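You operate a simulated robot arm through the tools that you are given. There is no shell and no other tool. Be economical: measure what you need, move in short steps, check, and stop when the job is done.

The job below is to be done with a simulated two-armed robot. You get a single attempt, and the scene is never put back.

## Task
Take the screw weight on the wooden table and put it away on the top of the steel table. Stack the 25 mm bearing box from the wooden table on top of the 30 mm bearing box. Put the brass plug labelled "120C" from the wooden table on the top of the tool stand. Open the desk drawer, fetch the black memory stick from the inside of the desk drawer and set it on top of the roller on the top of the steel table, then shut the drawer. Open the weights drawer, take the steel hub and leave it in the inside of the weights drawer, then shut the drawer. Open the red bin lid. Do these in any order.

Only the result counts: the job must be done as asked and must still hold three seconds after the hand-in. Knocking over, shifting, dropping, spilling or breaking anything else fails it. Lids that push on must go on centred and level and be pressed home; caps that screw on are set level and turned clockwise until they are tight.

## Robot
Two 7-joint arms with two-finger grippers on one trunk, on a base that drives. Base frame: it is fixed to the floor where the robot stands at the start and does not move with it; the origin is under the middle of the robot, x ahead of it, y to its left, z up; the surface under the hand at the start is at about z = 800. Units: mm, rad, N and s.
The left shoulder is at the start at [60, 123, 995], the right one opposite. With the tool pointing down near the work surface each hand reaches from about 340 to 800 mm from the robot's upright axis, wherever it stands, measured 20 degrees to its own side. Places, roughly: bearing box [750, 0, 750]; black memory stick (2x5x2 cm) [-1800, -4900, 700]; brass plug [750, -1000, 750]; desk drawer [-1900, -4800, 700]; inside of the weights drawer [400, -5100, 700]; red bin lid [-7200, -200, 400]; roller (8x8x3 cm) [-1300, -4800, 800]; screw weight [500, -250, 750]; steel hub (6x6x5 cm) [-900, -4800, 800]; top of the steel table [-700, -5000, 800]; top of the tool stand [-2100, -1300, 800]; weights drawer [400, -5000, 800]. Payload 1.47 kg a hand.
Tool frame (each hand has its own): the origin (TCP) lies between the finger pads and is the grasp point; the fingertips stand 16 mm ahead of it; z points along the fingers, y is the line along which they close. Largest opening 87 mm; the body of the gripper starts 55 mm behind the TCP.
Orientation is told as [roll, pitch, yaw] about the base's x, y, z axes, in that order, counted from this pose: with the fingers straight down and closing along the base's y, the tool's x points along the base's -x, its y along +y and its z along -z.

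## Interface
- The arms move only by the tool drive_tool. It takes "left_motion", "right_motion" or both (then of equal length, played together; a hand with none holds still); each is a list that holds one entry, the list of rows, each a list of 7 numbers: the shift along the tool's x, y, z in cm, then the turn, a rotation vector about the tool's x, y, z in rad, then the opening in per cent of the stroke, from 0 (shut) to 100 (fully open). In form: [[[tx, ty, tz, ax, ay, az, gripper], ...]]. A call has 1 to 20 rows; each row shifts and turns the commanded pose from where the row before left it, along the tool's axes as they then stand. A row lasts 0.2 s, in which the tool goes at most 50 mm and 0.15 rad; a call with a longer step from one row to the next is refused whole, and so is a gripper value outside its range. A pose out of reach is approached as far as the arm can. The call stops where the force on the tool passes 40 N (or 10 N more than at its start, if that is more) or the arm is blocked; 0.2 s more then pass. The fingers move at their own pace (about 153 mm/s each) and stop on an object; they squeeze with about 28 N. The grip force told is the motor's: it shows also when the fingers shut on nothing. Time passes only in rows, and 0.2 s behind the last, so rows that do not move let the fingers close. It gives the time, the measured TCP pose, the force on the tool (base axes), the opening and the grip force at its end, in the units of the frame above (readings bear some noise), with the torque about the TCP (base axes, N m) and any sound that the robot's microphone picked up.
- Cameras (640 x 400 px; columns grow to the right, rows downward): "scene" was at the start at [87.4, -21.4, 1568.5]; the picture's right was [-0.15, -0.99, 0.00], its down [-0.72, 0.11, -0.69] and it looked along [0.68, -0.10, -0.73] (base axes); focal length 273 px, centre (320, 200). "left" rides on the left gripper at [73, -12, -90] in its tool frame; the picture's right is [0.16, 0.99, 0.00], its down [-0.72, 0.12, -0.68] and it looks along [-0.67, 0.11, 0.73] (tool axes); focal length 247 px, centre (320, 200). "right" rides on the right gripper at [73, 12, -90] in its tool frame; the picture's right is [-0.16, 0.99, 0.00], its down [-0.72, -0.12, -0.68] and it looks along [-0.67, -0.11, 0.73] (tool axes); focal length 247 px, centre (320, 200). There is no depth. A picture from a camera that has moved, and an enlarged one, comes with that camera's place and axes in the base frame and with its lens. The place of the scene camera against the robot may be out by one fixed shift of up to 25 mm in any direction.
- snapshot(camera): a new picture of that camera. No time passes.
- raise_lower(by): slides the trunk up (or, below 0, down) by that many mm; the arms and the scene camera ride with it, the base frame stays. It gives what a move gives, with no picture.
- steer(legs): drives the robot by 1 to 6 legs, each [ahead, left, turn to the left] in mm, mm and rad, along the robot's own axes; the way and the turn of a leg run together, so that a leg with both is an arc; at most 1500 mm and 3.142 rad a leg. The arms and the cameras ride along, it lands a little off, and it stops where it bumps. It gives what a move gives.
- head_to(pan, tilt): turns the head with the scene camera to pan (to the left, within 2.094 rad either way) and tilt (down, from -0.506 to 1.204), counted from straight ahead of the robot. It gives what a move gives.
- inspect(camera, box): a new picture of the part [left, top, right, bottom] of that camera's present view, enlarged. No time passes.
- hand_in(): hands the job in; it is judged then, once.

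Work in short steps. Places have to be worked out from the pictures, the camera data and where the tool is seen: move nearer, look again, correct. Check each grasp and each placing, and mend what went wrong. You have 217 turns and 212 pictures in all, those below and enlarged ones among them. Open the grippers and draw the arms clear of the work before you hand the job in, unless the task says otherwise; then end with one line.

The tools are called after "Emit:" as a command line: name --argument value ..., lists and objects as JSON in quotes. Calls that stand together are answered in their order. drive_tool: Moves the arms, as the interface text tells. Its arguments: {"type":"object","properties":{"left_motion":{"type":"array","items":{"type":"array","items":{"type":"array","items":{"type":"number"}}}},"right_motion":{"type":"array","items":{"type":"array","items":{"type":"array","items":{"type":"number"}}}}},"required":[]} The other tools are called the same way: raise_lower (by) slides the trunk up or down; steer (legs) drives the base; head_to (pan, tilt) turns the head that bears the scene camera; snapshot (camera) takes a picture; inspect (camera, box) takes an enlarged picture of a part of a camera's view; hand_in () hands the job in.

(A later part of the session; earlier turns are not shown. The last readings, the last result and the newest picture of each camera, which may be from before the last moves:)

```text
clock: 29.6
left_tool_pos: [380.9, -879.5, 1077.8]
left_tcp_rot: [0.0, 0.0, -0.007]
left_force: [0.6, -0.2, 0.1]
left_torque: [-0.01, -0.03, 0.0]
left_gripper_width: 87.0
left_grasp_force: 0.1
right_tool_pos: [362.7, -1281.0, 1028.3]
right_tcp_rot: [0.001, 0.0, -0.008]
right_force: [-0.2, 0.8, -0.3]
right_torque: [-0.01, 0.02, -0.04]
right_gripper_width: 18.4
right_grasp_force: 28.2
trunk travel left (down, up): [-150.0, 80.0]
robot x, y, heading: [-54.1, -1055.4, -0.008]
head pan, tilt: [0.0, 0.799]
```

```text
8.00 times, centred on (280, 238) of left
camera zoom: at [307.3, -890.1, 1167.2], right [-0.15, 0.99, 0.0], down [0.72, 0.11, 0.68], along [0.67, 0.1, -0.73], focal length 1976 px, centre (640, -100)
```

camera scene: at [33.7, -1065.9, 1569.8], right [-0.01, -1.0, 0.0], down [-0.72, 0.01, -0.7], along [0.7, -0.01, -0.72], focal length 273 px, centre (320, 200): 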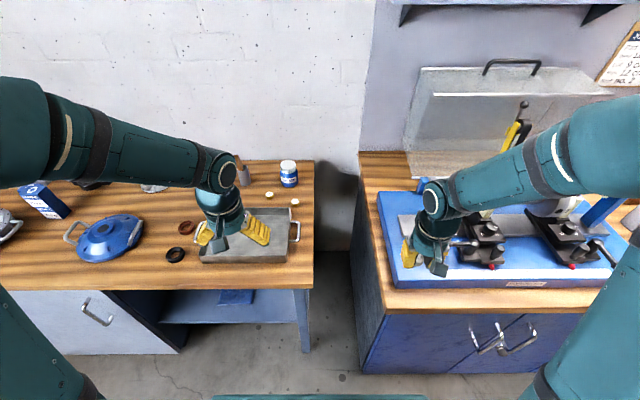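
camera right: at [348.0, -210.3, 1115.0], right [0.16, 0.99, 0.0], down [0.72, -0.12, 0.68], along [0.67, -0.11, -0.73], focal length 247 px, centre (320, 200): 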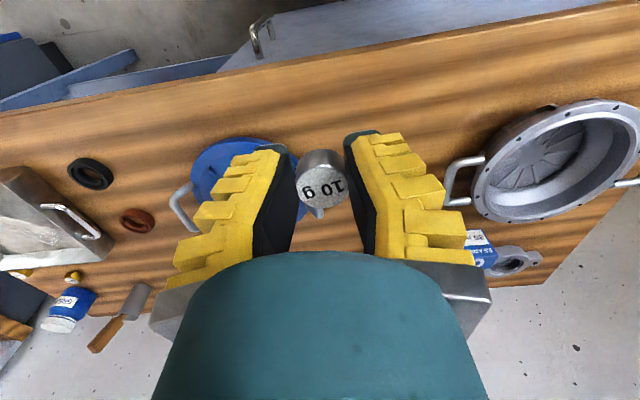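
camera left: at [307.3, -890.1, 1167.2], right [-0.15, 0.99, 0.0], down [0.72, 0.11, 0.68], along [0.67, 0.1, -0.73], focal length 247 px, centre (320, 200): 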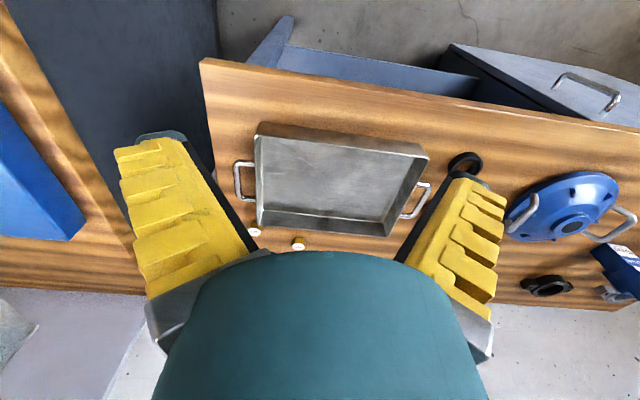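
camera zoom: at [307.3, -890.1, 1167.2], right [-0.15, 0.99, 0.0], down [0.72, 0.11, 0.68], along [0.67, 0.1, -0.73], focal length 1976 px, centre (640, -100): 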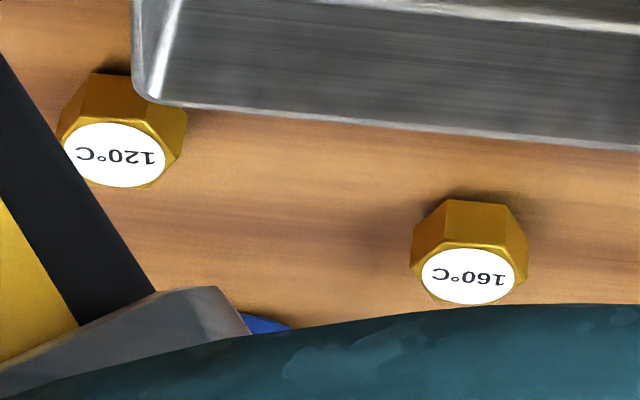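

The 120 °C plug is at about [729, -970], its flats 30° off the y axis. I drive 50 mm ahead, then bring the left hand above it with yaw -0.52.

Emit:
steer --legs '[[50, 0, 0.007]]'

Emit:
drive_tool --left_motion '[[[-4, -1.2, 1, 0, 0, 0, 80], [-4, -1.2, 1, 0, 0, 0, 80], [-4, -1.2, 1, 0, 0, 0, 80], [-4, -1.2, 1, 0, 0, 0, 80], [-4, -1.2, 1, 0, 0, 0, 80], [-4, -1.2, 1, 0, 0, 0, 80], [-3, -1, 1, 0, 0, 0, 80], [0, 0, 3, 0, 0, 0.13, 80], [0, 0, 0, 0, 0, 0.13, 80], [0, 0, 0, 0, 0, 0.13, 80], [0, 0, 0, 0, 0, 0.13, 80], [0, 0, 0, 0, 0, 0, 80]]]'

Emit:
snapshot --camera "left"

Emit:
snapshot --camera "scene"

```text
clock: 30.5
left_tool_pos: [431.7, -876.7, 1079.1]
left_tcp_rot: [0.0, 0.003, 0.0]
left_force: [-0.2, 0.3, 0.1]
left_torque: [0.0, 0.04, 0.0]
left_gripper_width: 87.1
left_grasp_force: 0.1
right_tool_pos: [415.8, -1278.2, 1028.1]
right_tcp_rot: [0.001, 0.001, 0.001]
right_force: [0.2, -0.3, -0.6]
right_torque: [-0.04, 0.02, 0.0]
right_gripper_width: 18.7
right_grasp_force: 27.8
trunk travel left (down, up): [-150.0, 80.0]
robot x, y, heading: [-4.4, -1054.8, -0.002]
head pan, tilt: [0.0, 0.799]
```

```text
clock: 33.1
left_tool_pos: [699.4, -960.0, 978.0]
left_tcp_rot: [0.0, 0.0, -0.523]
left_force: [-0.2, 0.2, 0.4]
left_torque: [0.03, -0.04, -0.01]
left_gripper_width: 73.1
left_grasp_force: 2.2
right_tool_pos: [414.5, -1277.8, 1026.7]
right_tcp_rot: [0.0, -0.001, 0.0]
right_force: [-0.3, -0.1, 0.1]
right_torque: [0.01, 0.05, 0.02]
right_gripper_width: 18.5
right_grasp_force: 27.8
trunk travel left (down, up): [-150.0, 80.0]
robot x, y, heading: [-6.0, -1054.0, 0.0]
head pan, tilt: [0.0, 0.799]
```

```text
171 pictures are left
camera left: at [629.8, -932.8, 1067.2], right [0.36, 0.93, 0.0], down [0.69, -0.26, 0.68], along [0.64, -0.24, -0.73], focal length 247 px, centre (320, 200)
```

left: 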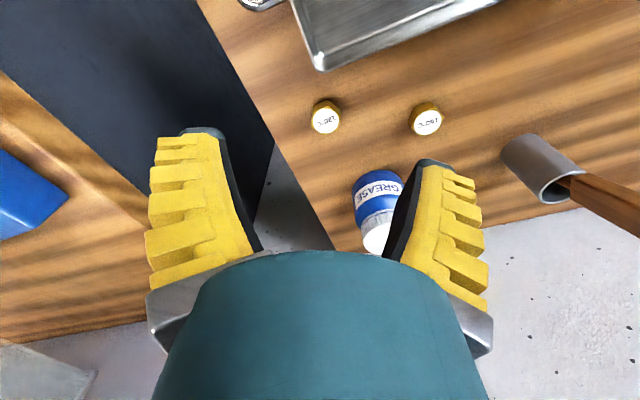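

```text
170 pictures are left
camera scene: at [83.6, -1065.4, 1569.8], right [0.0, -1.0, 0.0], down [-0.72, 0.0, -0.7], along [0.7, 0.0, -0.72], focal length 273 px, centre (320, 200)
```

scene: 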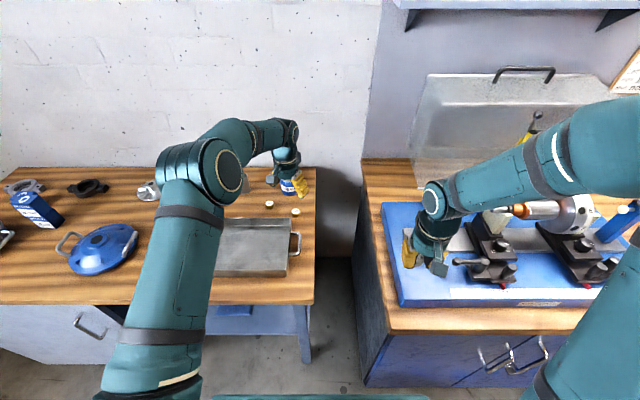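

I enlarge the plug to check its flats against the finger line.

Emit:
inspect --camera "left" --box '[290, 90, 370, 140]'

```text
8.00 times, centred on (330, 115) of left
camera zoom: at [629.8, -932.8, 1067.2], right [0.36, 0.93, 0.0], down [0.69, -0.26, 0.68], along [0.64, -0.24, -0.73], focal length 1976 px, centre (240, 880)
```

zoom: 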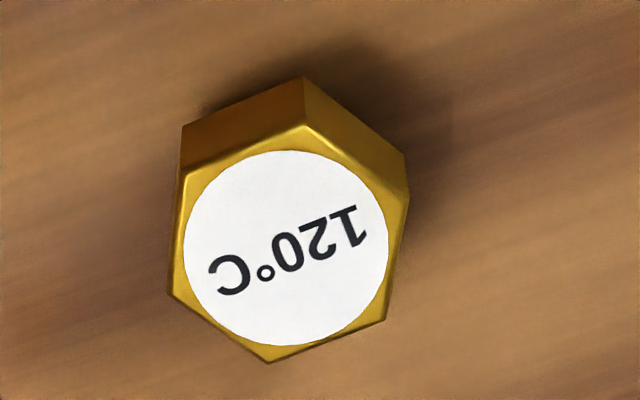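

The flats line up with the finger line; the plug lies 39 mm ahead and 13 mm left in the tool frame. I shift, descend to z=830, and grip.

Emit:
drive_tool --left_motion '[[[-3.9, 1.3, 0, 0, 0, 0, 70], [0, 0, 4.5, 0, 0, 0, 70], [0, 0, 4.5, 0, 0, 0, 70], [0, 0, 3.5, 0, 0, 0, 70], [0, 0, 2.2, 0, 0, 0, 70], [0, 0, 0, 0, 0, 0, 70], [0, 0, 0, 0, 0, 0, 0], [0, 0, 0, 0, 0, 0, 0], [0, 0, 0, 0, 0, 0, 0]]]'

Emit:
snapshot --camera "left"

```text
clock: 35.1
left_tool_pos: [740.7, -967.4, 836.8]
left_tcp_rot: [0.004, -0.009, -0.519]
left_force: [1.7, -2.8, 30.1]
left_torque: [0.11, -0.23, -0.03]
left_gripper_width: 6.1
left_grasp_force: 28.3
right_tool_pos: [411.2, -1278.7, 1028.8]
right_tcp_rot: [-0.001, -0.002, -0.002]
right_force: [-0.7, 0.3, -0.1]
right_torque: [0.01, 0.02, 0.0]
right_gripper_width: 18.4
right_grasp_force: 27.9
trunk travel left (down, up): [-150.0, 80.0]
robot x, y, heading: [-5.0, -1054.4, -0.003]
head pan, tilt: [0.0, 0.799]
```

```text
168 pictures are left
camera left: at [669.5, -940.9, 924.8], right [0.35, 0.94, 0.0], down [0.68, -0.26, 0.69], along [0.64, -0.24, -0.73], focal length 247 px, centre (320, 200)
```

left: 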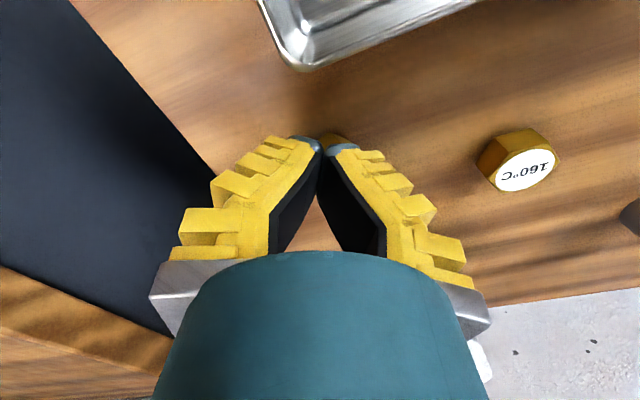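

The fingers closed to 6 mm on top of the plug instead of around it. I open, rise 60 mm, and look again.

Emit:
drive_tool --left_motion '[[[0, 0, -3, 0, 0, 0, 0], [0, 0, -3, 0, 0, 0, 70], [0, 0, 0, 0, 0, 0, 70], [0, 0, 0, 0, 0, 0, 70]]]'

Emit:
snapshot --camera "left"

Emit:
inspect --camera "left" --box '[260, 100, 420, 200]'

```text
clock: 36.1
left_tool_pos: [740.2, -967.5, 890.3]
left_tcp_rot: [0.001, -0.002, -0.521]
left_force: [0.5, -0.2, 0.3]
left_torque: [0.0, 0.0, 0.02]
left_gripper_width: 65.2
left_grasp_force: 3.0
right_tool_pos: [413.3, -1277.9, 1025.7]
right_tcp_rot: [0.001, 0.0, 0.0]
right_force: [-0.4, 0.4, 0.4]
right_torque: [0.03, -0.01, -0.03]
right_gripper_width: 18.4
right_grasp_force: 28.7
trunk travel left (down, up): [-150.0, 80.0]
robot x, y, heading: [-3.0, -1055.1, 0.001]
head pan, tilt: [0.0, 0.799]
```

```text
167 pictures are left
camera left: at [671.3, -941.1, 979.7], right [0.35, 0.94, 0.0], down [0.69, -0.26, 0.68], along [0.64, -0.24, -0.73], focal length 247 px, centre (320, 200)
```

left: 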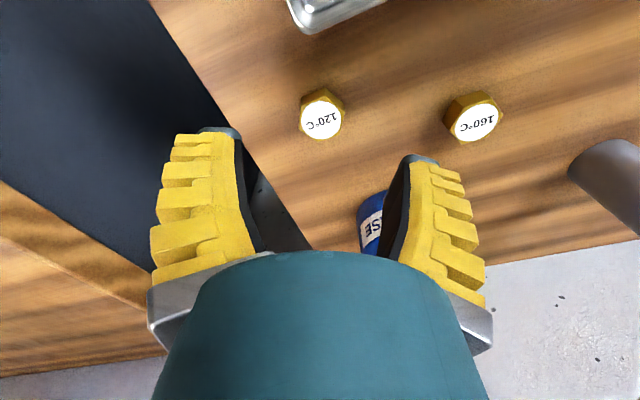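

```text
4.00 times, centred on (340, 150) of left
camera zoom: at [671.3, -941.1, 979.7], right [0.35, 0.94, 0.0], down [0.69, -0.26, 0.68], along [0.64, -0.24, -0.73], focal length 988 px, centre (240, 400)
```

zoom: 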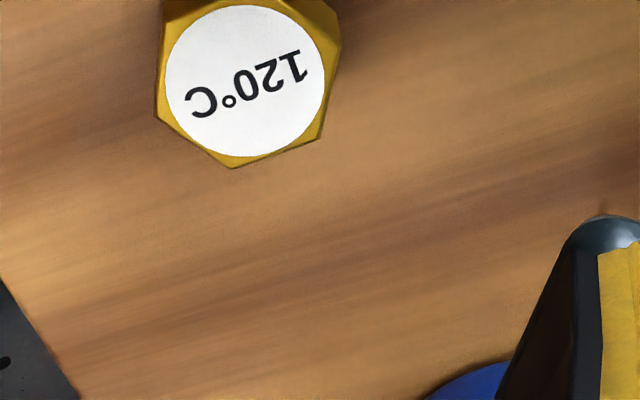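

The plug is still centred under the hand; it stands only about 15 mm tall, so the tips slipped off its chamfer. I descend lower, feeling for the table, before closing.

Emit:
drive_tool --left_motion '[[[-0.1, 0.05, 4, 0, 0, 0, 60], [0, 0, 2, 0, 0, 0, 60], [0, 0, 0.5, 0, 0, 0, 60], [0, 0, 0, 0, 0, 0, 60]]]'

Emit:
snapshot --camera "left"

```text
clock: 37.1
left_tool_pos: [740.2, -967.9, 825.4]
left_tcp_rot: [0.0, -0.001, -0.52]
left_force: [-0.5, -0.1, 0.6]
left_torque: [0.03, -0.01, -0.01]
left_gripper_width: 57.5
left_grasp_force: 3.4
right_tool_pos: [415.3, -1278.0, 1026.5]
right_tcp_rot: [0.001, 0.0, 0.001]
right_force: [0.6, 0.3, 0.1]
right_torque: [0.02, -0.03, -0.01]
right_gripper_width: 18.5
right_grasp_force: 28.0
trunk travel left (down, up): [-150.0, 80.0]
robot x, y, heading: [-3.0, -1053.6, 0.003]
head pan, tilt: [0.0, 0.799]
```

```text
165 pictures are left
camera left: at [670.2, -941.5, 914.7], right [0.35, 0.94, 0.0], down [0.69, -0.26, 0.68], along [0.64, -0.24, -0.73], focal length 247 px, centre (320, 200)
```

left: 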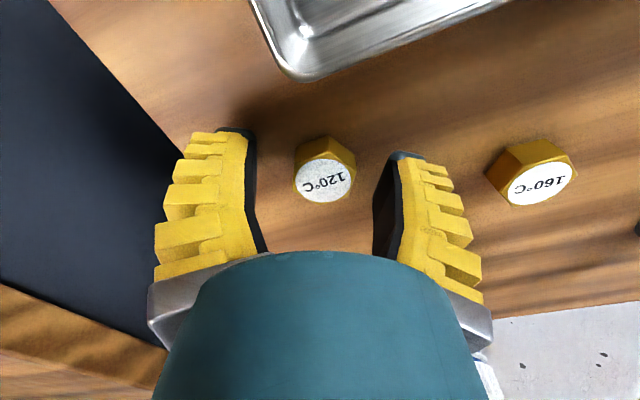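

Still no contact at z=825; I go 4 mm lower and close.

Emit:
drive_tool --left_motion '[[[0, 0, 0.2, 0, 0, 0, 60], [0, 0, 0.2, 0, 0, 0, 60], [0, 0, 0, 0, 0, 0, 60], [0, 0, 0, 0, 0, 0, 0], [0, 0, 0, 0, 0, 0, 0], [0, 0, 0, 0, 0, 0, 0]]]'

Emit:
snapshot --camera "left"

```text
clock: 38.5
left_tool_pos: [738.9, -968.2, 822.4]
left_tcp_rot: [0.001, -0.002, -0.521]
left_force: [-0.1, -0.3, 3.9]
left_torque: [-0.05, 0.03, 0.0]
left_gripper_width: 24.7
left_grasp_force: 28.0
right_tool_pos: [413.9, -1278.4, 1027.7]
right_tcp_rot: [-0.001, 0.0, 0.0]
right_force: [1.0, 0.4, 0.0]
right_torque: [0.02, -0.02, 0.03]
right_gripper_width: 18.4
right_grasp_force: 27.7
trunk travel left (down, up): [-150.0, 80.0]
robot x, y, heading: [-5.4, -1051.4, 0.001]
head pan, tilt: [0.0, 0.799]
```

```text
164 pictures are left
camera left: at [669.6, -940.5, 911.8], right [0.35, 0.94, 0.0], down [0.68, -0.26, 0.68], along [0.64, -0.24, -0.73], focal length 247 px, centre (320, 200)
```

left: 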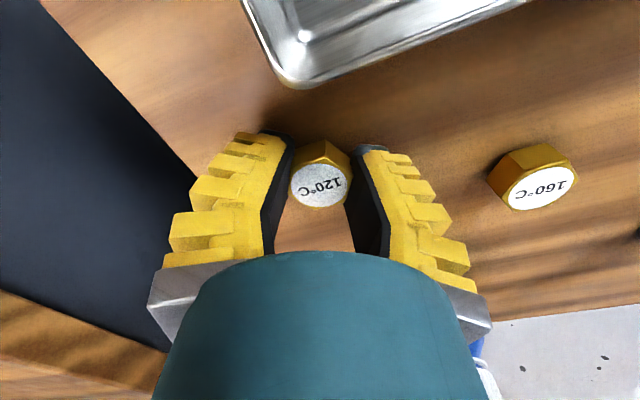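

The plug is gripped at 24.7 mm. I lift it, turn the hand back, and retract clear.

Emit:
drive_tool --left_motion '[[[0, 0, -3, 0, 0, 0, 0], [0, 0, -4, 0, 0, 0, 0], [0, 0, -4, 0, 0, 0, 0], [0, 0, -4, 0, 0, -0.13, 0], [0, 0, -4, 0, 0, -0.13, 0], [0, 0, -4, 0, 0, -0.13, 0], [0, 0, -2, 0, 0, -0.13, 0], [4, 1, 0, 0, 0, 0, 0], [4, 1, 0, 0, 0, 0, 0], [4, 1, 0, 0, 0, 0, 0], [4, 1, 0, 0, 0, 0, 0], [4, 1, 0, 0, 0, 0, 0], [4, 1, 0, 0, 0, 0, 0], [4, 1, 0, 0, 0, 0, 0], [4, 2, 0, 0, 0, 0, 0], [0, 0, 0, 0, 0, 0, 0]]]'

Emit:
snapshot --camera "left"

Emit:
snapshot --camera "scene"

```text
clock: 41.9
left_tool_pos: [422.4, -876.5, 1072.0]
left_tcp_rot: [0.001, 0.001, 0.001]
left_force: [-0.6, -0.3, -0.5]
left_torque: [-0.01, 0.03, -0.02]
left_gripper_width: 21.3
left_grasp_force: 27.7
right_tool_pos: [414.5, -1277.6, 1025.7]
right_tcp_rot: [0.001, 0.001, -0.002]
right_force: [0.6, -0.4, -0.5]
right_torque: [0.0, 0.02, 0.0]
right_gripper_width: 18.2
right_grasp_force: 27.9
trunk travel left (down, up): [-150.0, 80.0]
robot x, y, heading: [-4.6, -1054.9, 0.001]
head pan, tilt: [0.0, 0.799]
```

```text
163 pictures are left
camera left: at [348.6, -888.6, 1161.1], right [-0.16, 0.99, 0.0], down [0.72, 0.12, 0.68], along [0.67, 0.11, -0.73], focal length 247 px, centre (320, 200)
```

left: 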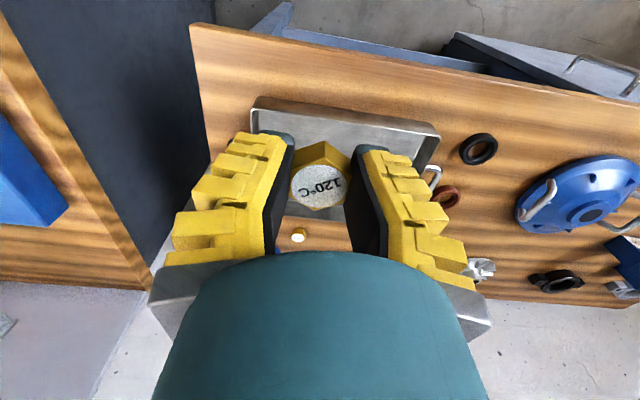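

```text
162 pictures are left
camera scene: at [84.6, -1066.0, 1569.7], right [0.0, -1.0, 0.0], down [-0.72, 0.0, -0.7], along [0.7, 0.0, -0.72], focal length 273 px, centre (320, 200)
```

scene: 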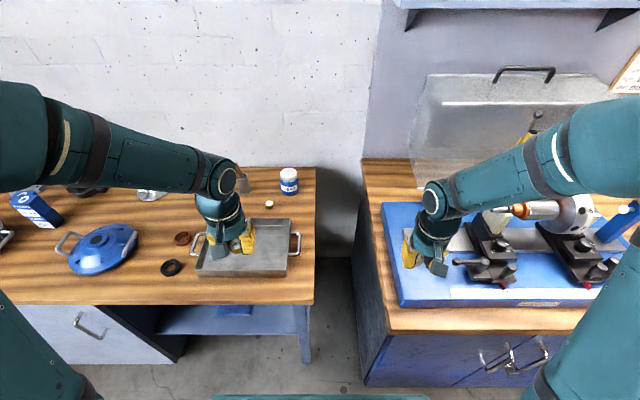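

The plug is secure. I look to both rear sides before turning toward the tool stand.

Emit:
head_to --pan -2.09 --tilt 0.4

Emit:
snapshot --camera "scene"

Emit:
head_to --pan 2.09 --tilt 0.4

Emit:
snapshot --camera "scene"

```text
clock: 43.9
left_tool_pos: [421.2, -877.4, 1073.7]
left_tcp_rot: [0.0, -0.001, 0.001]
left_force: [-0.4, -0.4, -0.7]
left_torque: [-0.01, 0.03, 0.02]
left_gripper_width: 21.7
left_grasp_force: 27.8
right_tool_pos: [414.8, -1277.9, 1027.4]
right_tcp_rot: [0.0, -0.001, 0.0]
right_force: [-0.7, 0.6, -0.3]
right_torque: [0.02, 0.01, 0.02]
right_gripper_width: 18.7
right_grasp_force: 28.7
trunk travel left (down, up): [-150.0, 80.0]
robot x, y, heading: [-9.0, -1054.2, 0.002]
head pan, tilt: [-2.089, 0.4]
```

```text
161 pictures are left
camera scene: at [-43.0, -1145.8, 1604.9], right [-0.87, 0.5, 0.0], down [0.19, 0.34, -0.92], along [-0.46, -0.8, -0.39], focal length 273 px, centre (320, 200)
```

scene: 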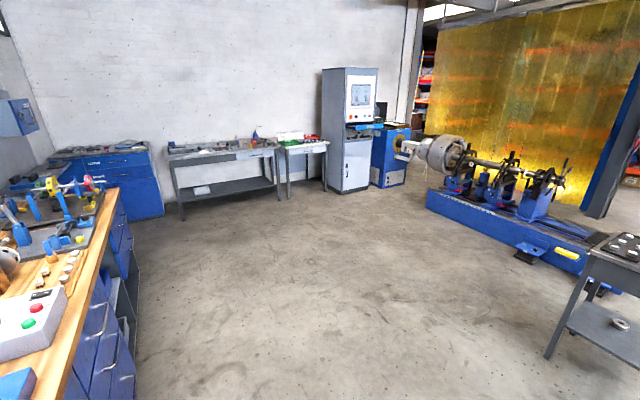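

```text
clock: 47.3
left_tool_pos: [421.3, -877.4, 1072.5]
left_tcp_rot: [0.001, -0.001, -0.001]
left_force: [0.3, -0.2, -0.8]
left_torque: [-0.02, 0.0, 0.01]
left_gripper_width: 21.7
left_grasp_force: 27.5
right_tool_pos: [413.1, -1278.3, 1025.7]
right_tcp_rot: [-0.002, 0.001, 0.0]
right_force: [-0.5, 0.5, -0.6]
right_torque: [0.01, 0.01, 0.0]
right_gripper_width: 18.2
right_grasp_force: 27.8
trunk travel left (down, up): [-150.0, 80.0]
robot x, y, heading: [-7.8, -1052.2, -0.002]
head pan, tilt: [2.089, 0.4]
```

```text
160 pictures are left
camera scene: at [-42.9, -984.8, 1604.9], right [0.87, 0.49, 0.0], down [0.19, -0.34, -0.92], along [-0.46, 0.8, -0.39], focal length 273 px, centre (320, 200)
```

scene: 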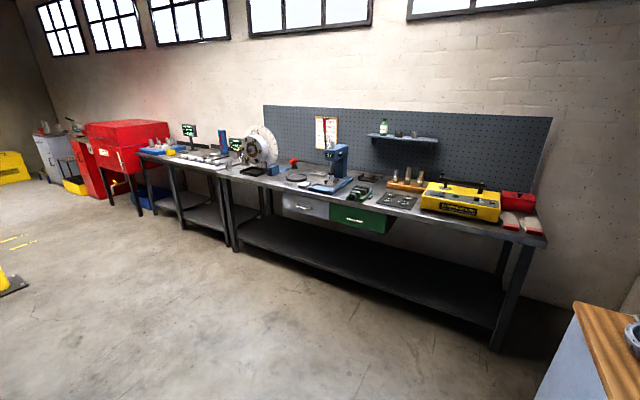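

The floor is clear; the tool stand is behind me. I back up 600 mm, turn around, then look ahead at the stand.

Emit:
steer --legs '[[-600, 0, 0], [0, 0, 1.57], [0, 0, 1.571]]'

Emit:
head_to --pan 0 --tilt 0.6

Emit:
snapshot --camera "scene"

```text
clock: 58.2
left_tool_pos: [-1020.0, -1237.6, 1072.5]
left_tcp_rot: [-0.001, 0.0, -3.139]
left_force: [1.2, 0.3, -0.7]
left_torque: [-0.01, -0.02, 0.04]
left_gripper_width: 21.4
left_grasp_force: 28.5
right_tool_pos: [-1014.2, -836.7, 1026.9]
right_tcp_rot: [0.0, 0.001, -3.139]
right_force: [-0.2, 0.3, 0.8]
right_torque: [-0.02, -0.01, 0.01]
right_gripper_width: 18.2
right_grasp_force: 27.9
trunk travel left (down, up): [-150.0, 80.0]
robot x, y, heading: [-593.5, -1052.9, -3.143]
head pan, tilt: [2.089, 0.4]
```

```text
clock: 60.2
left_tool_pos: [-1021.5, -1236.8, 1071.4]
left_tcp_rot: [0.001, -0.001, -3.14]
left_force: [0.5, 0.6, -0.6]
left_torque: [-0.01, 0.03, 0.0]
left_gripper_width: 21.4
left_grasp_force: 28.2
right_tool_pos: [-1014.0, -837.5, 1027.2]
right_tcp_rot: [-0.002, -0.001, -3.139]
right_force: [-0.6, 0.0, -0.3]
right_torque: [0.02, 0.0, 0.02]
right_gripper_width: 18.3
right_grasp_force: 28.0
trunk travel left (down, up): [-150.0, 80.0]
robot x, y, heading: [-592.7, -1057.5, -3.141]
head pan, tilt: [0.0, 0.6]
```

```text
159 pictures are left
camera scene: at [-693.7, -1067.7, 1586.7], right [0.0, 1.0, 0.0], down [0.56, 0.0, -0.83], along [-0.83, 0.0, -0.56], focal length 273 px, centre (320, 200)
```

scene: 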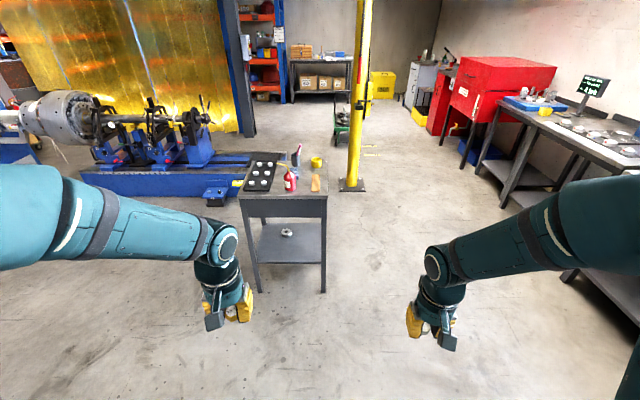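

The tool stand is ahead-left with a black tray, bottle, mug and a wooden piece on it. I enlarge it.

Emit:
inspect --camera "scene" --box '[225, 140, 345, 215]'

```text
5.33 times, centred on (285, 178) of scene
camera zoom: at [-693.7, -1067.7, 1586.7], right [0.0, 1.0, 0.0], down [0.56, 0.0, -0.83], along [-0.83, 0.0, -0.56], focal length 1457 px, centre (507, 320)
```

zoom: 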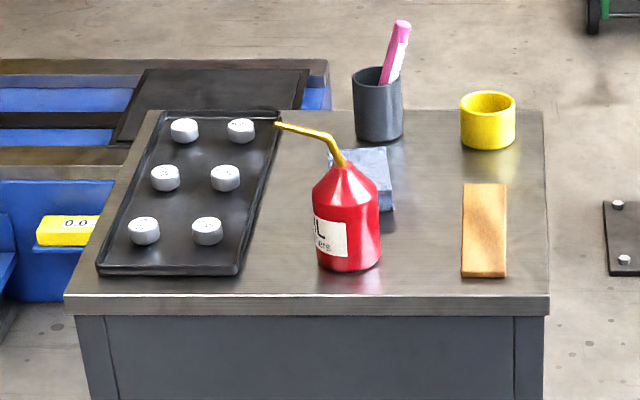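

Free space lies at the front between the oil can and the wooden block. I drive 600 mm ahead and view it from the left wrist.

Emit:
steer --legs '[[600, 0, 0]]'

Emit:
snapshot --camera "left"

Emit:
snapshot --camera "scene"

```text
clock: 63.6
left_tool_pos: [-1622.9, -1234.0, 1072.4]
left_tcp_rot: [-0.001, 0.0, 3.139]
left_force: [0.9, 0.6, -0.9]
left_torque: [-0.05, -0.01, -0.01]
left_gripper_width: 21.4
left_grasp_force: 28.0
right_tool_pos: [-1613.9, -834.7, 1026.6]
right_tcp_rot: [0.0, 0.003, 3.139]
right_force: [0.9, 1.6, -0.1]
right_torque: [-0.03, -0.02, -0.01]
right_gripper_width: 18.6
right_grasp_force: 27.9
trunk travel left (down, up): [-150.0, 80.0]
robot x, y, heading: [-1193.5, -1057.7, 3.135]
head pan, tilt: [0.0, 0.6]
```

```text
157 pictures are left
camera left: at [-1550.7, -1222.7, 1161.2], right [0.15, -0.99, 0.0], down [-0.72, -0.11, 0.68], along [-0.67, -0.11, -0.73], focal length 247 px, centre (320, 200)
```

left: 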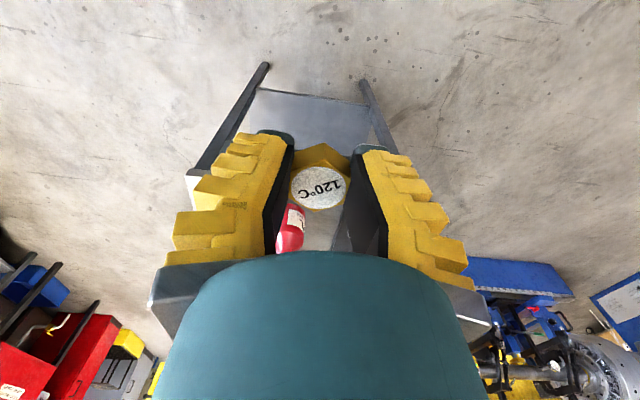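

```text
156 pictures are left
camera scene: at [-1295.8, -1066.7, 1586.7], right [0.0, 1.0, 0.0], down [0.57, 0.0, -0.82], along [-0.82, 0.0, -0.57], focal length 273 px, centre (320, 200)
```

scene: 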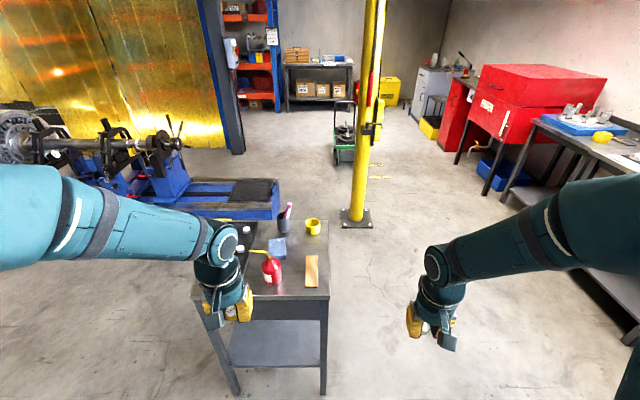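

The stand top is at z of about 850, and the spot is near [-1850, -1157]. I move the left hand over it at height and check from the wrist.

Emit:
drive_tool --left_motion '[[[-3.4, -1.28, 0, 0, 0, 0, 0], [-3.4, -1.28, 0, 0, 0, 0, 0], [-3.4, -1.28, 0, 0, 0, 0, 0], [-3.4, -1.28, 0, 0, 0, 0, 0], [-3.4, -1.28, 0, 0, 0, 0, 0], [-3.4, -1.28, 0, 0, 0, 0, 0], [0, 0, 0, 0, 0, 0, 0]]]'

Emit:
snapshot --camera "left"

Emit:
inspect --camera "scene" --box '[180, 190, 360, 310]'

```text
clock: 65.2
left_tool_pos: [-1824.5, -1157.6, 1073.6]
left_tcp_rot: [0.001, 0.0, 3.139]
left_force: [-0.1, 0.6, -1.2]
left_torque: [0.0, 0.0, 0.01]
left_gripper_width: 21.3
left_grasp_force: 28.1
right_tool_pos: [-1614.3, -834.3, 1028.6]
right_tcp_rot: [0.001, 0.0, 3.137]
right_force: [-0.4, 0.0, 0.7]
right_torque: [-0.01, -0.03, 0.01]
right_gripper_width: 18.3
right_grasp_force: 28.1
trunk travel left (down, up): [-150.0, 80.0]
robot x, y, heading: [-1193.1, -1057.5, 3.143]
head pan, tilt: [0.0, 0.6]
```

```text
155 pictures are left
camera left: at [-1752.5, -1145.7, 1161.7], right [0.15, -0.99, 0.0], down [-0.72, -0.11, 0.68], along [-0.67, -0.1, -0.73], focal length 247 px, centre (320, 200)
```

left: 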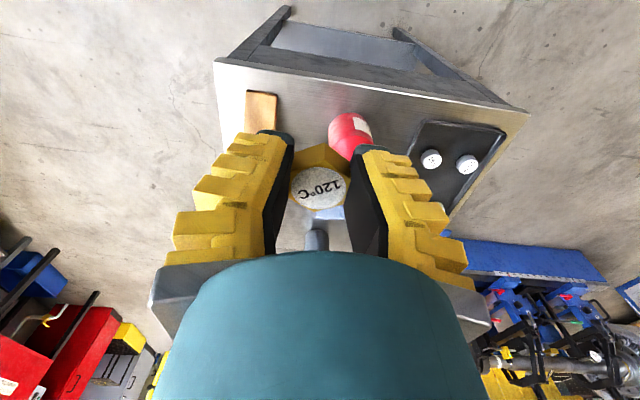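

```text
3.33 times, centred on (270, 250) of scene
camera zoom: at [-1294.4, -1067.0, 1586.8], right [0.0, 1.0, 0.0], down [0.56, 0.0, -0.83], along [-0.83, 0.0, -0.56], focal length 910 px, centre (487, 33)
```

zoom: 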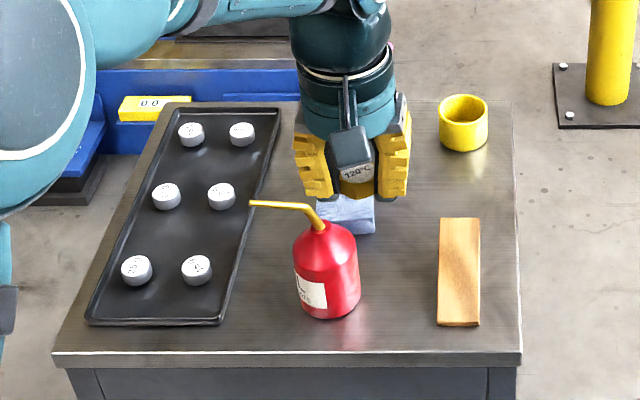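

The gap between can (y≈-1180) and wood (y≈-1110) is 70 mm, edge at x≈-1842. I turn the hand 90° so the fingers close along x, and position at [-1878, -1144].

Emit:
drive_tool --left_motion '[[[-2.7, -0.6, 0, 0, 0, 0, 0], [-2.7, -0.7, 0, 0, 0, 0, 0], [0, 0, 0, 0, 0, -0.131, 0], [0, 0, 0, 0, 0, -0.131, 0], [0, 0, 0, 0, 0, -0.131, 0], [0, 0, 0, 0, 0, -0.131, 0], [0, 0, 0, 0, 0, -0.131, 0], [0, 0, 0, 0, 0, -0.131, 0], [0, 0, 0, 0, 0, -0.131, 0], [0, 0, 0, 0, 0, -0.131, 0], [0, 0, 0, 0, 0, -0.131, 0], [0, 0, 0, 0, 0, -0.131, 0], [0, 0, 0, 0, 0, -0.131, 0], [0, 0, 0, 0, 0, -0.131, 0], [0, 0, 0, 0, 0, 0, 0]]]'

Emit:
snapshot --camera "left"

Emit:
inspect --camera "scene" --box '[180, 190, 360, 310]'

```text
clock: 68.4
left_tool_pos: [-1880.6, -1143.6, 1072.3]
left_tcp_rot: [0.0, 0.001, -1.571]
left_force: [0.5, -0.3, -1.0]
left_torque: [-0.01, -0.01, 0.0]
left_gripper_width: 21.4
left_grasp_force: 27.7
right_tool_pos: [-1614.5, -834.6, 1027.1]
right_tcp_rot: [-0.001, 0.0, 3.138]
right_force: [-0.6, 0.2, -0.1]
right_torque: [-0.02, 0.01, 0.01]
right_gripper_width: 18.3
right_grasp_force: 28.1
trunk travel left (down, up): [-150.0, 80.0]
robot x, y, heading: [-1194.2, -1054.6, 3.139]
head pan, tilt: [0.0, 0.6]
```

```text
153 pictures are left
camera left: at [-1892.8, -1070.9, 1161.2], right [0.99, 0.16, 0.0], down [0.12, -0.72, 0.68], along [0.11, -0.67, -0.73], focal length 247 px, centre (320, 200)
```

left: 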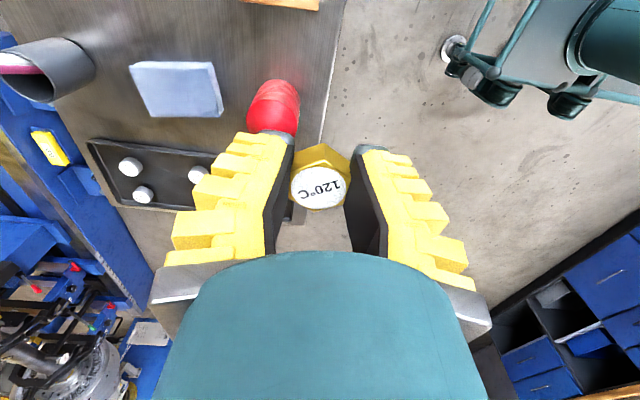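

```text
3.33 times, centred on (270, 250) of scene
camera zoom: at [-1295.2, -1066.7, 1586.7], right [0.0, 1.0, 0.0], down [0.56, 0.0, -0.83], along [-0.83, 0.0, -0.56], focal length 910 px, centre (487, 33)
```

zoom: 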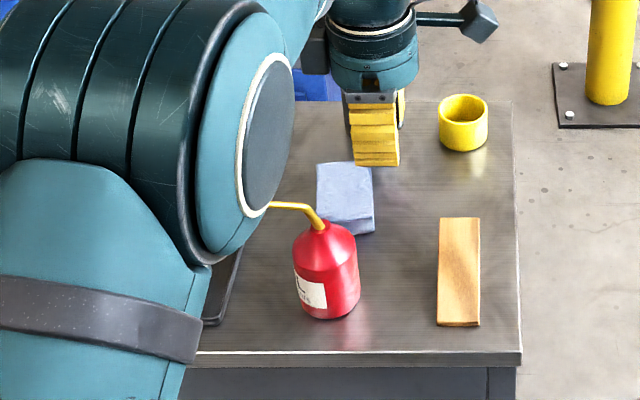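

Combining both wrist views puts the stand top at z≈798 and its edge at x≈-1859, so the spot becomes [-1899, -1145]. I shift there and descend to z≈870, then check.

Emit:
drive_tool --left_motion '[[[-0.1, -1.8, 0, 0, 0, 0, 0], [0, 0, 4, 0, 0, 0, 0], [0, 0, 4, 0, 0, 0, 0], [0, 0, 4, 0, 0, 0, 0], [0, 0, 4, 0, 0, 0, 0], [0, 0, 3.5, 0, 0, 0, 0], [0, 0, 0, 0, 0, 0, 0]]]'

Emit:
snapshot --camera "left"

Emit:
inspect --camera "scene" --box '[180, 190, 360, 310]'

```text
clock: 70.0
left_tool_pos: [-1897.7, -1145.0, 877.7]
left_tcp_rot: [-0.002, 0.0, -1.573]
left_force: [-0.3, 0.1, -1.2]
left_torque: [-0.01, 0.0, 0.02]
left_gripper_width: 21.5
left_grasp_force: 27.8
right_tool_pos: [-1613.9, -832.9, 1028.2]
right_tcp_rot: [0.0, -0.001, 3.139]
right_force: [-0.1, 0.2, 0.4]
right_torque: [-0.01, 0.04, -0.03]
right_gripper_width: 18.4
right_grasp_force: 28.2
trunk travel left (down, up): [-150.0, 80.0]
robot x, y, heading: [-1195.1, -1055.0, 3.134]
head pan, tilt: [0.0, 0.6]
```

```text
151 pictures are left
camera left: at [-1909.2, -1072.1, 966.2], right [0.99, 0.16, 0.0], down [0.12, -0.72, 0.68], along [0.11, -0.67, -0.73], focal length 247 px, centre (320, 200)
```

left: 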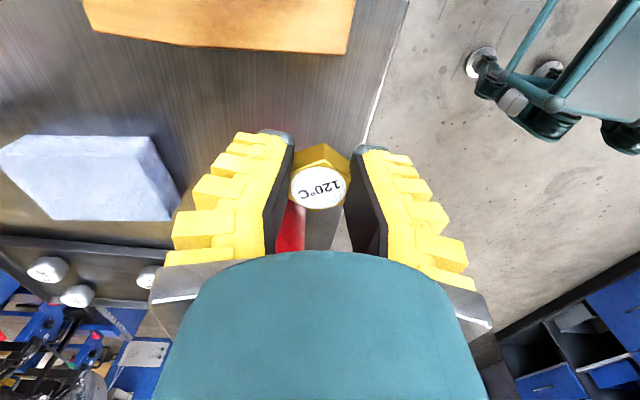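

```text
3.33 times, centred on (270, 250) of scene
camera zoom: at [-1294.8, -1066.7, 1586.8], right [0.0, 1.0, 0.0], down [0.56, 0.0, -0.83], along [-0.83, 0.0, -0.56], focal length 910 px, centre (487, 33)
```

zoom: 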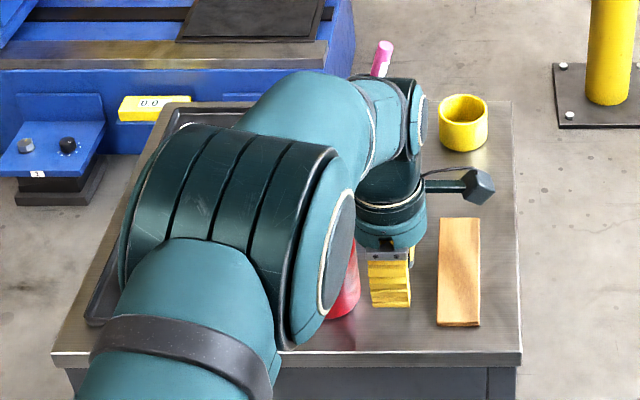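

The elbow hangs low near the can's spout. I raise the trunk 80 mm and turn the hand partly back (0.6 rad) so the elbow lifts away, then look.

Emit:
raise_lower --by 80

Emit:
drive_tool --left_motion '[[[0, 0, 0, 0, 0, 0.12, 0], [0, 0, 0, 0, 0, 0.12, 0], [0, 0, 0, 0, 0, 0.12, 0], [0, 0, 0, 0, 0, 0.12, 0], [0, 0, 0, 0, 0, 0.12, 0], [0, 0, 4, 0, 0, 0, 0], [0, 0, 4, 0, 0, 0, 0], [0, 0, 0, 0, 0, 0, 0]]]'

Emit:
snapshot --camera "left"

Emit:
inspect --camera "scene" --box '[180, 190, 360, 310]'

```text
clock: 71.2
left_tool_pos: [-1897.7, -1144.5, 956.3]
left_tcp_rot: [0.0, 0.0, -1.571]
left_force: [0.4, -0.7, -0.6]
left_torque: [-0.02, 0.05, -0.01]
left_gripper_width: 21.4
left_grasp_force: 27.5
right_tool_pos: [-1614.2, -834.4, 1106.8]
right_tcp_rot: [0.0, 0.001, 3.139]
right_force: [-0.1, 0.1, -0.3]
right_torque: [0.02, 0.01, -0.01]
right_gripper_width: 18.3
right_grasp_force: 28.5
trunk travel left (down, up): [-230.0, 0.0]
robot x, y, heading: [-1195.1, -1058.3, 3.137]
head pan, tilt: [0.0, 0.6]
```

```text
clock: 73.0
left_tool_pos: [-1895.7, -1144.5, 878.3]
left_tcp_rot: [0.0, 0.001, -2.172]
left_force: [-0.1, -0.2, -0.9]
left_torque: [0.01, -0.02, -0.01]
left_gripper_width: 21.8
left_grasp_force: 28.1
right_tool_pos: [-1613.2, -834.2, 1106.7]
right_tcp_rot: [0.0, 0.001, 3.138]
right_force: [1.1, -0.8, -0.2]
right_torque: [0.04, -0.02, 0.04]
right_gripper_width: 18.5
right_grasp_force: 28.1
trunk travel left (down, up): [-230.0, 0.0]
robot x, y, heading: [-1191.9, -1059.2, 3.14]
head pan, tilt: [0.0, 0.6]
```

```text
149 pictures are left
camera left: at [-1864.1, -1078.1, 966.5], right [0.9, -0.43, 0.0], down [-0.31, -0.66, 0.68], along [-0.29, -0.61, -0.73], focal length 247 px, centre (320, 200)
```

left: 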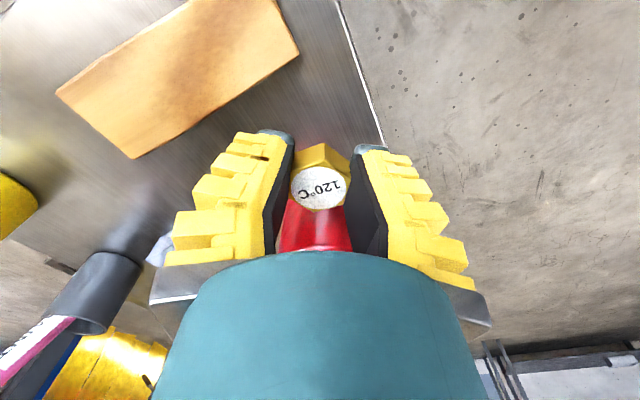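

```text
3.33 times, centred on (270, 250) of scene
camera zoom: at [-1294.7, -1066.6, 1666.8], right [0.0, 1.0, 0.0], down [0.56, 0.0, -0.83], along [-0.83, 0.0, -0.56], focal length 910 px, centre (487, 33)
```

zoom: 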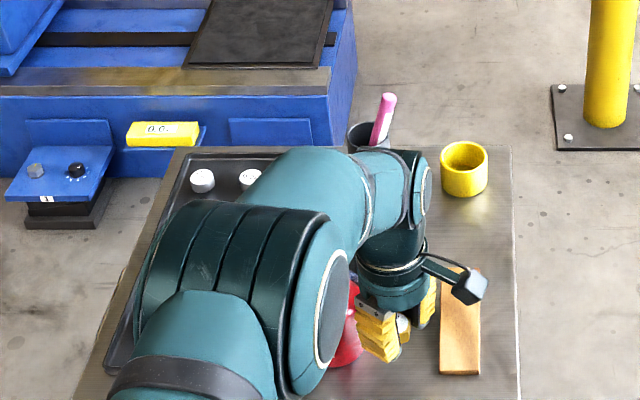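

The elbow now rides higher and everything is clear. I descend toward the surface, easing in the last centimetres.

Emit:
drive_tool --left_motion '[[[0, 0, 3, 0, 0, 0, 0], [0, 0, 2, 0, 0, 0, 0], [0, 0, 0.7, 0, 0, 0, 0], [0, 0, 0.3, 0, 0, 0, 0], [0, 0, 0.3, 0, 0, 0, 0], [0, 0, 0, 0, 0, 0, 0]]]'

Emit:
snapshot --camera "left"

Emit:
inspect --camera "scene" --box '[180, 190, 360, 310]'

```text
clock: 74.4
left_tool_pos: [-1897.2, -1144.8, 818.8]
left_tcp_rot: [-0.008, -0.004, -2.173]
left_force: [3.3, 0.8, 36.3]
left_torque: [-1.65, 0.72, 0.11]
left_gripper_width: 26.9
left_grasp_force: 28.1
right_tool_pos: [-1611.6, -833.8, 1108.6]
right_tcp_rot: [0.001, -0.004, 3.138]
right_force: [0.6, -0.2, 0.1]
right_torque: [0.02, -0.02, -0.02]
right_gripper_width: 18.2
right_grasp_force: 28.2
trunk travel left (down, up): [-230.0, 0.0]
robot x, y, heading: [-1193.0, -1058.1, 3.138]
head pan, tilt: [0.0, 0.6]
```

```text
147 pictures are left
camera left: at [-1864.6, -1079.0, 907.5], right [0.9, -0.43, -0.01], down [-0.31, -0.66, 0.68], along [-0.3, -0.61, -0.73], focal length 247 px, centre (320, 200)
```

left: 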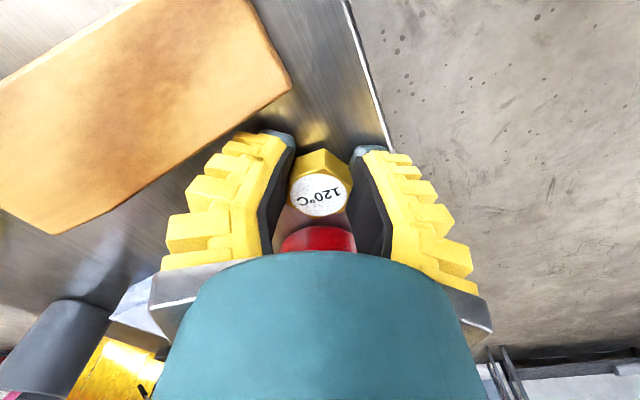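

```text
3.33 times, centred on (270, 250) of scene
camera zoom: at [-1290.4, -1065.8, 1667.2], right [0.0, 1.0, 0.0], down [0.56, 0.0, -0.83], along [-0.83, 0.0, -0.56], focal length 910 px, centre (487, 33)
```

zoom: 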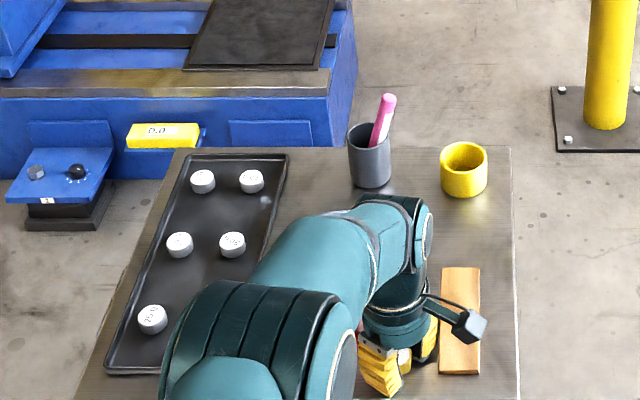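

The torque shows the push acts 50 mm away, on the can's side: the wrist probably touches the can's top, so this spot is too tight. I lift straight up and check the can.

Emit:
drive_tool --left_motion '[[[0, 0, -2, 0, 0, 0, 0], [0, 0, -4, 0, 0, 0, 0], [0, 0, -4, 0, 0, 0, 0], [0, 0, -4, 0, 0, 0, 0], [0, 0, -4, 0, 0, 0.12, 0], [0, 0, -4, 0, 0, 0.12, 0], [0, 0, -4, 0, 0, 0.12, 0], [0, 0, -2, 0, 0, 0.12, 0], [0, 0, 0, 0, 0, 0.12, 0], [3, 0, 0, 0, 0, 0.12, 0], [4, 0, 0, 0, 0, 0.12, 0], [4, 0, 0, 0, 0, 0.12, 0], [4, 0, 0, 0, 0, 0, 0], [4, 0, 0, 0, 0, 0, 0], [4, 0, 0, 0, 0, 0, 0], [0, 0, 0, 0, 0, 0, 0]]]'

Emit:
snapshot --camera "left"

Emit:
inspect --camera "scene" --box '[180, 190, 360, 330]'

```text
clock: 77.8
left_tool_pos: [-1670.3, -1117.5, 1093.6]
left_tcp_rot: [-0.001, 0.0, -3.133]
left_force: [0.3, 0.9, -1.2]
left_torque: [-0.01, -0.03, -0.01]
left_gripper_width: 20.8
left_grasp_force: 27.8
right_tool_pos: [-1616.4, -834.0, 1107.3]
right_tcp_rot: [0.0, 0.001, 3.137]
right_force: [0.2, -0.4, -0.6]
right_torque: [0.01, -0.03, -0.01]
right_gripper_width: 18.4
right_grasp_force: 28.1
trunk travel left (down, up): [-230.0, 0.0]
robot x, y, heading: [-1198.0, -1057.9, 3.134]
head pan, tilt: [0.0, 0.6]
```

```text
145 pictures are left
camera left: at [-1599.4, -1105.3, 1182.6], right [0.17, -0.99, 0.0], down [-0.72, -0.12, 0.68], along [-0.67, -0.11, -0.73], focal length 247 px, centre (320, 200)
```

left: 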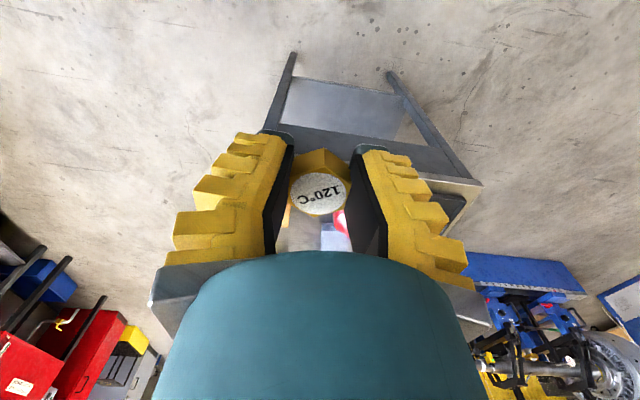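

```text
2.86 times, centred on (270, 260) of scene
camera zoom: at [-1296.3, -1066.6, 1666.6], right [0.0, 1.0, 0.0], down [0.57, 0.0, -0.82], along [-0.82, 0.0, -0.57], focal length 780 px, centre (463, 29)
```

zoom: 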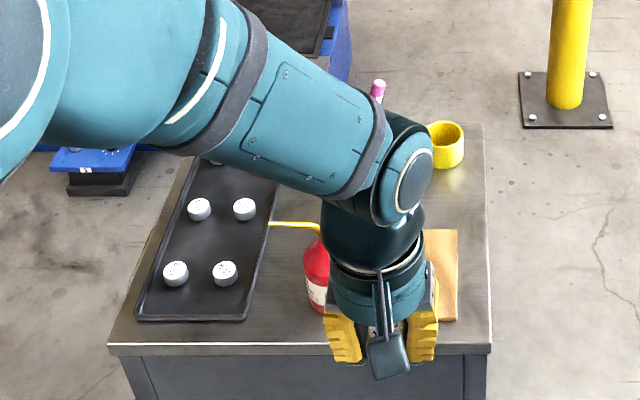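

The can still stands. The better spot is the free area behind the wood, near [-2100, -1110]; I drive 250 mm ahead and 70 mm right, then look.

Emit:
steer --legs '[[0, -70, 0], [250, 0, 0]]'

Emit:
head_to --pan 0.1 --tilt 0.9

Emit:
snapshot --camera "scene"

Emit:
snapshot --camera "left"

```text
clock: 80.5
left_tool_pos: [-1921.1, -1046.4, 1093.9]
left_tcp_rot: [0.001, 0.0, -3.136]
left_force: [0.5, -0.6, -1.0]
left_torque: [-0.01, 0.0, 0.0]
left_gripper_width: 21.4
left_grasp_force: 28.1
right_tool_pos: [-1861.3, -762.7, 1107.1]
right_tcp_rot: [0.0, -0.001, 3.135]
right_force: [-0.2, -0.6, -0.3]
right_torque: [0.03, -0.01, 0.0]
right_gripper_width: 18.2
right_grasp_force: 27.2
trunk travel left (down, up): [-230.0, 0.0]
robot x, y, heading: [-1444.7, -987.9, 3.136]
head pan, tilt: [0.0, 0.6]
```

```text
clock: 81.3
left_tool_pos: [-1918.2, -1046.1, 1093.4]
left_tcp_rot: [0.001, -0.001, -3.135]
left_force: [-0.1, -0.8, -0.7]
left_torque: [-0.01, 0.0, 0.01]
left_gripper_width: 21.5
left_grasp_force: 27.8
right_tool_pos: [-1861.2, -762.3, 1107.5]
right_tcp_rot: [-0.001, -0.001, 3.134]
right_force: [0.2, 0.4, -0.9]
right_torque: [0.01, -0.01, -0.01]
right_gripper_width: 18.2
right_grasp_force: 28.1
trunk travel left (down, up): [-230.0, 0.0]
robot x, y, heading: [-1443.2, -988.8, 3.139]
head pan, tilt: [0.099, 0.901]
```

```text
143 pictures are left
camera scene: at [-1529.6, -1003.6, 1642.0], right [-0.09, 1.0, 0.0], down [0.78, 0.07, -0.62], along [-0.62, -0.06, -0.78], focal length 273 px, centre (320, 200)
```

scene: 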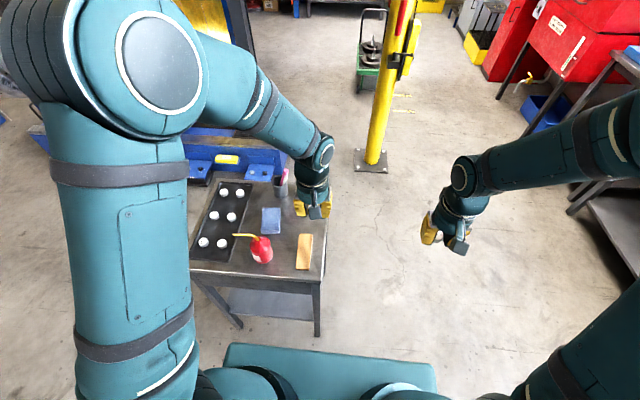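

```text
142 pictures are left
camera left: at [-1846.8, -1033.7, 1183.2], right [0.16, -0.99, 0.0], down [-0.72, -0.12, 0.68], along [-0.67, -0.11, -0.73], focal length 247 px, centre (320, 200)
```

left: 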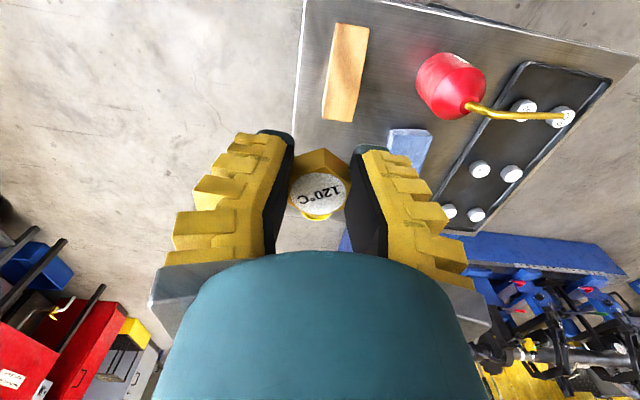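

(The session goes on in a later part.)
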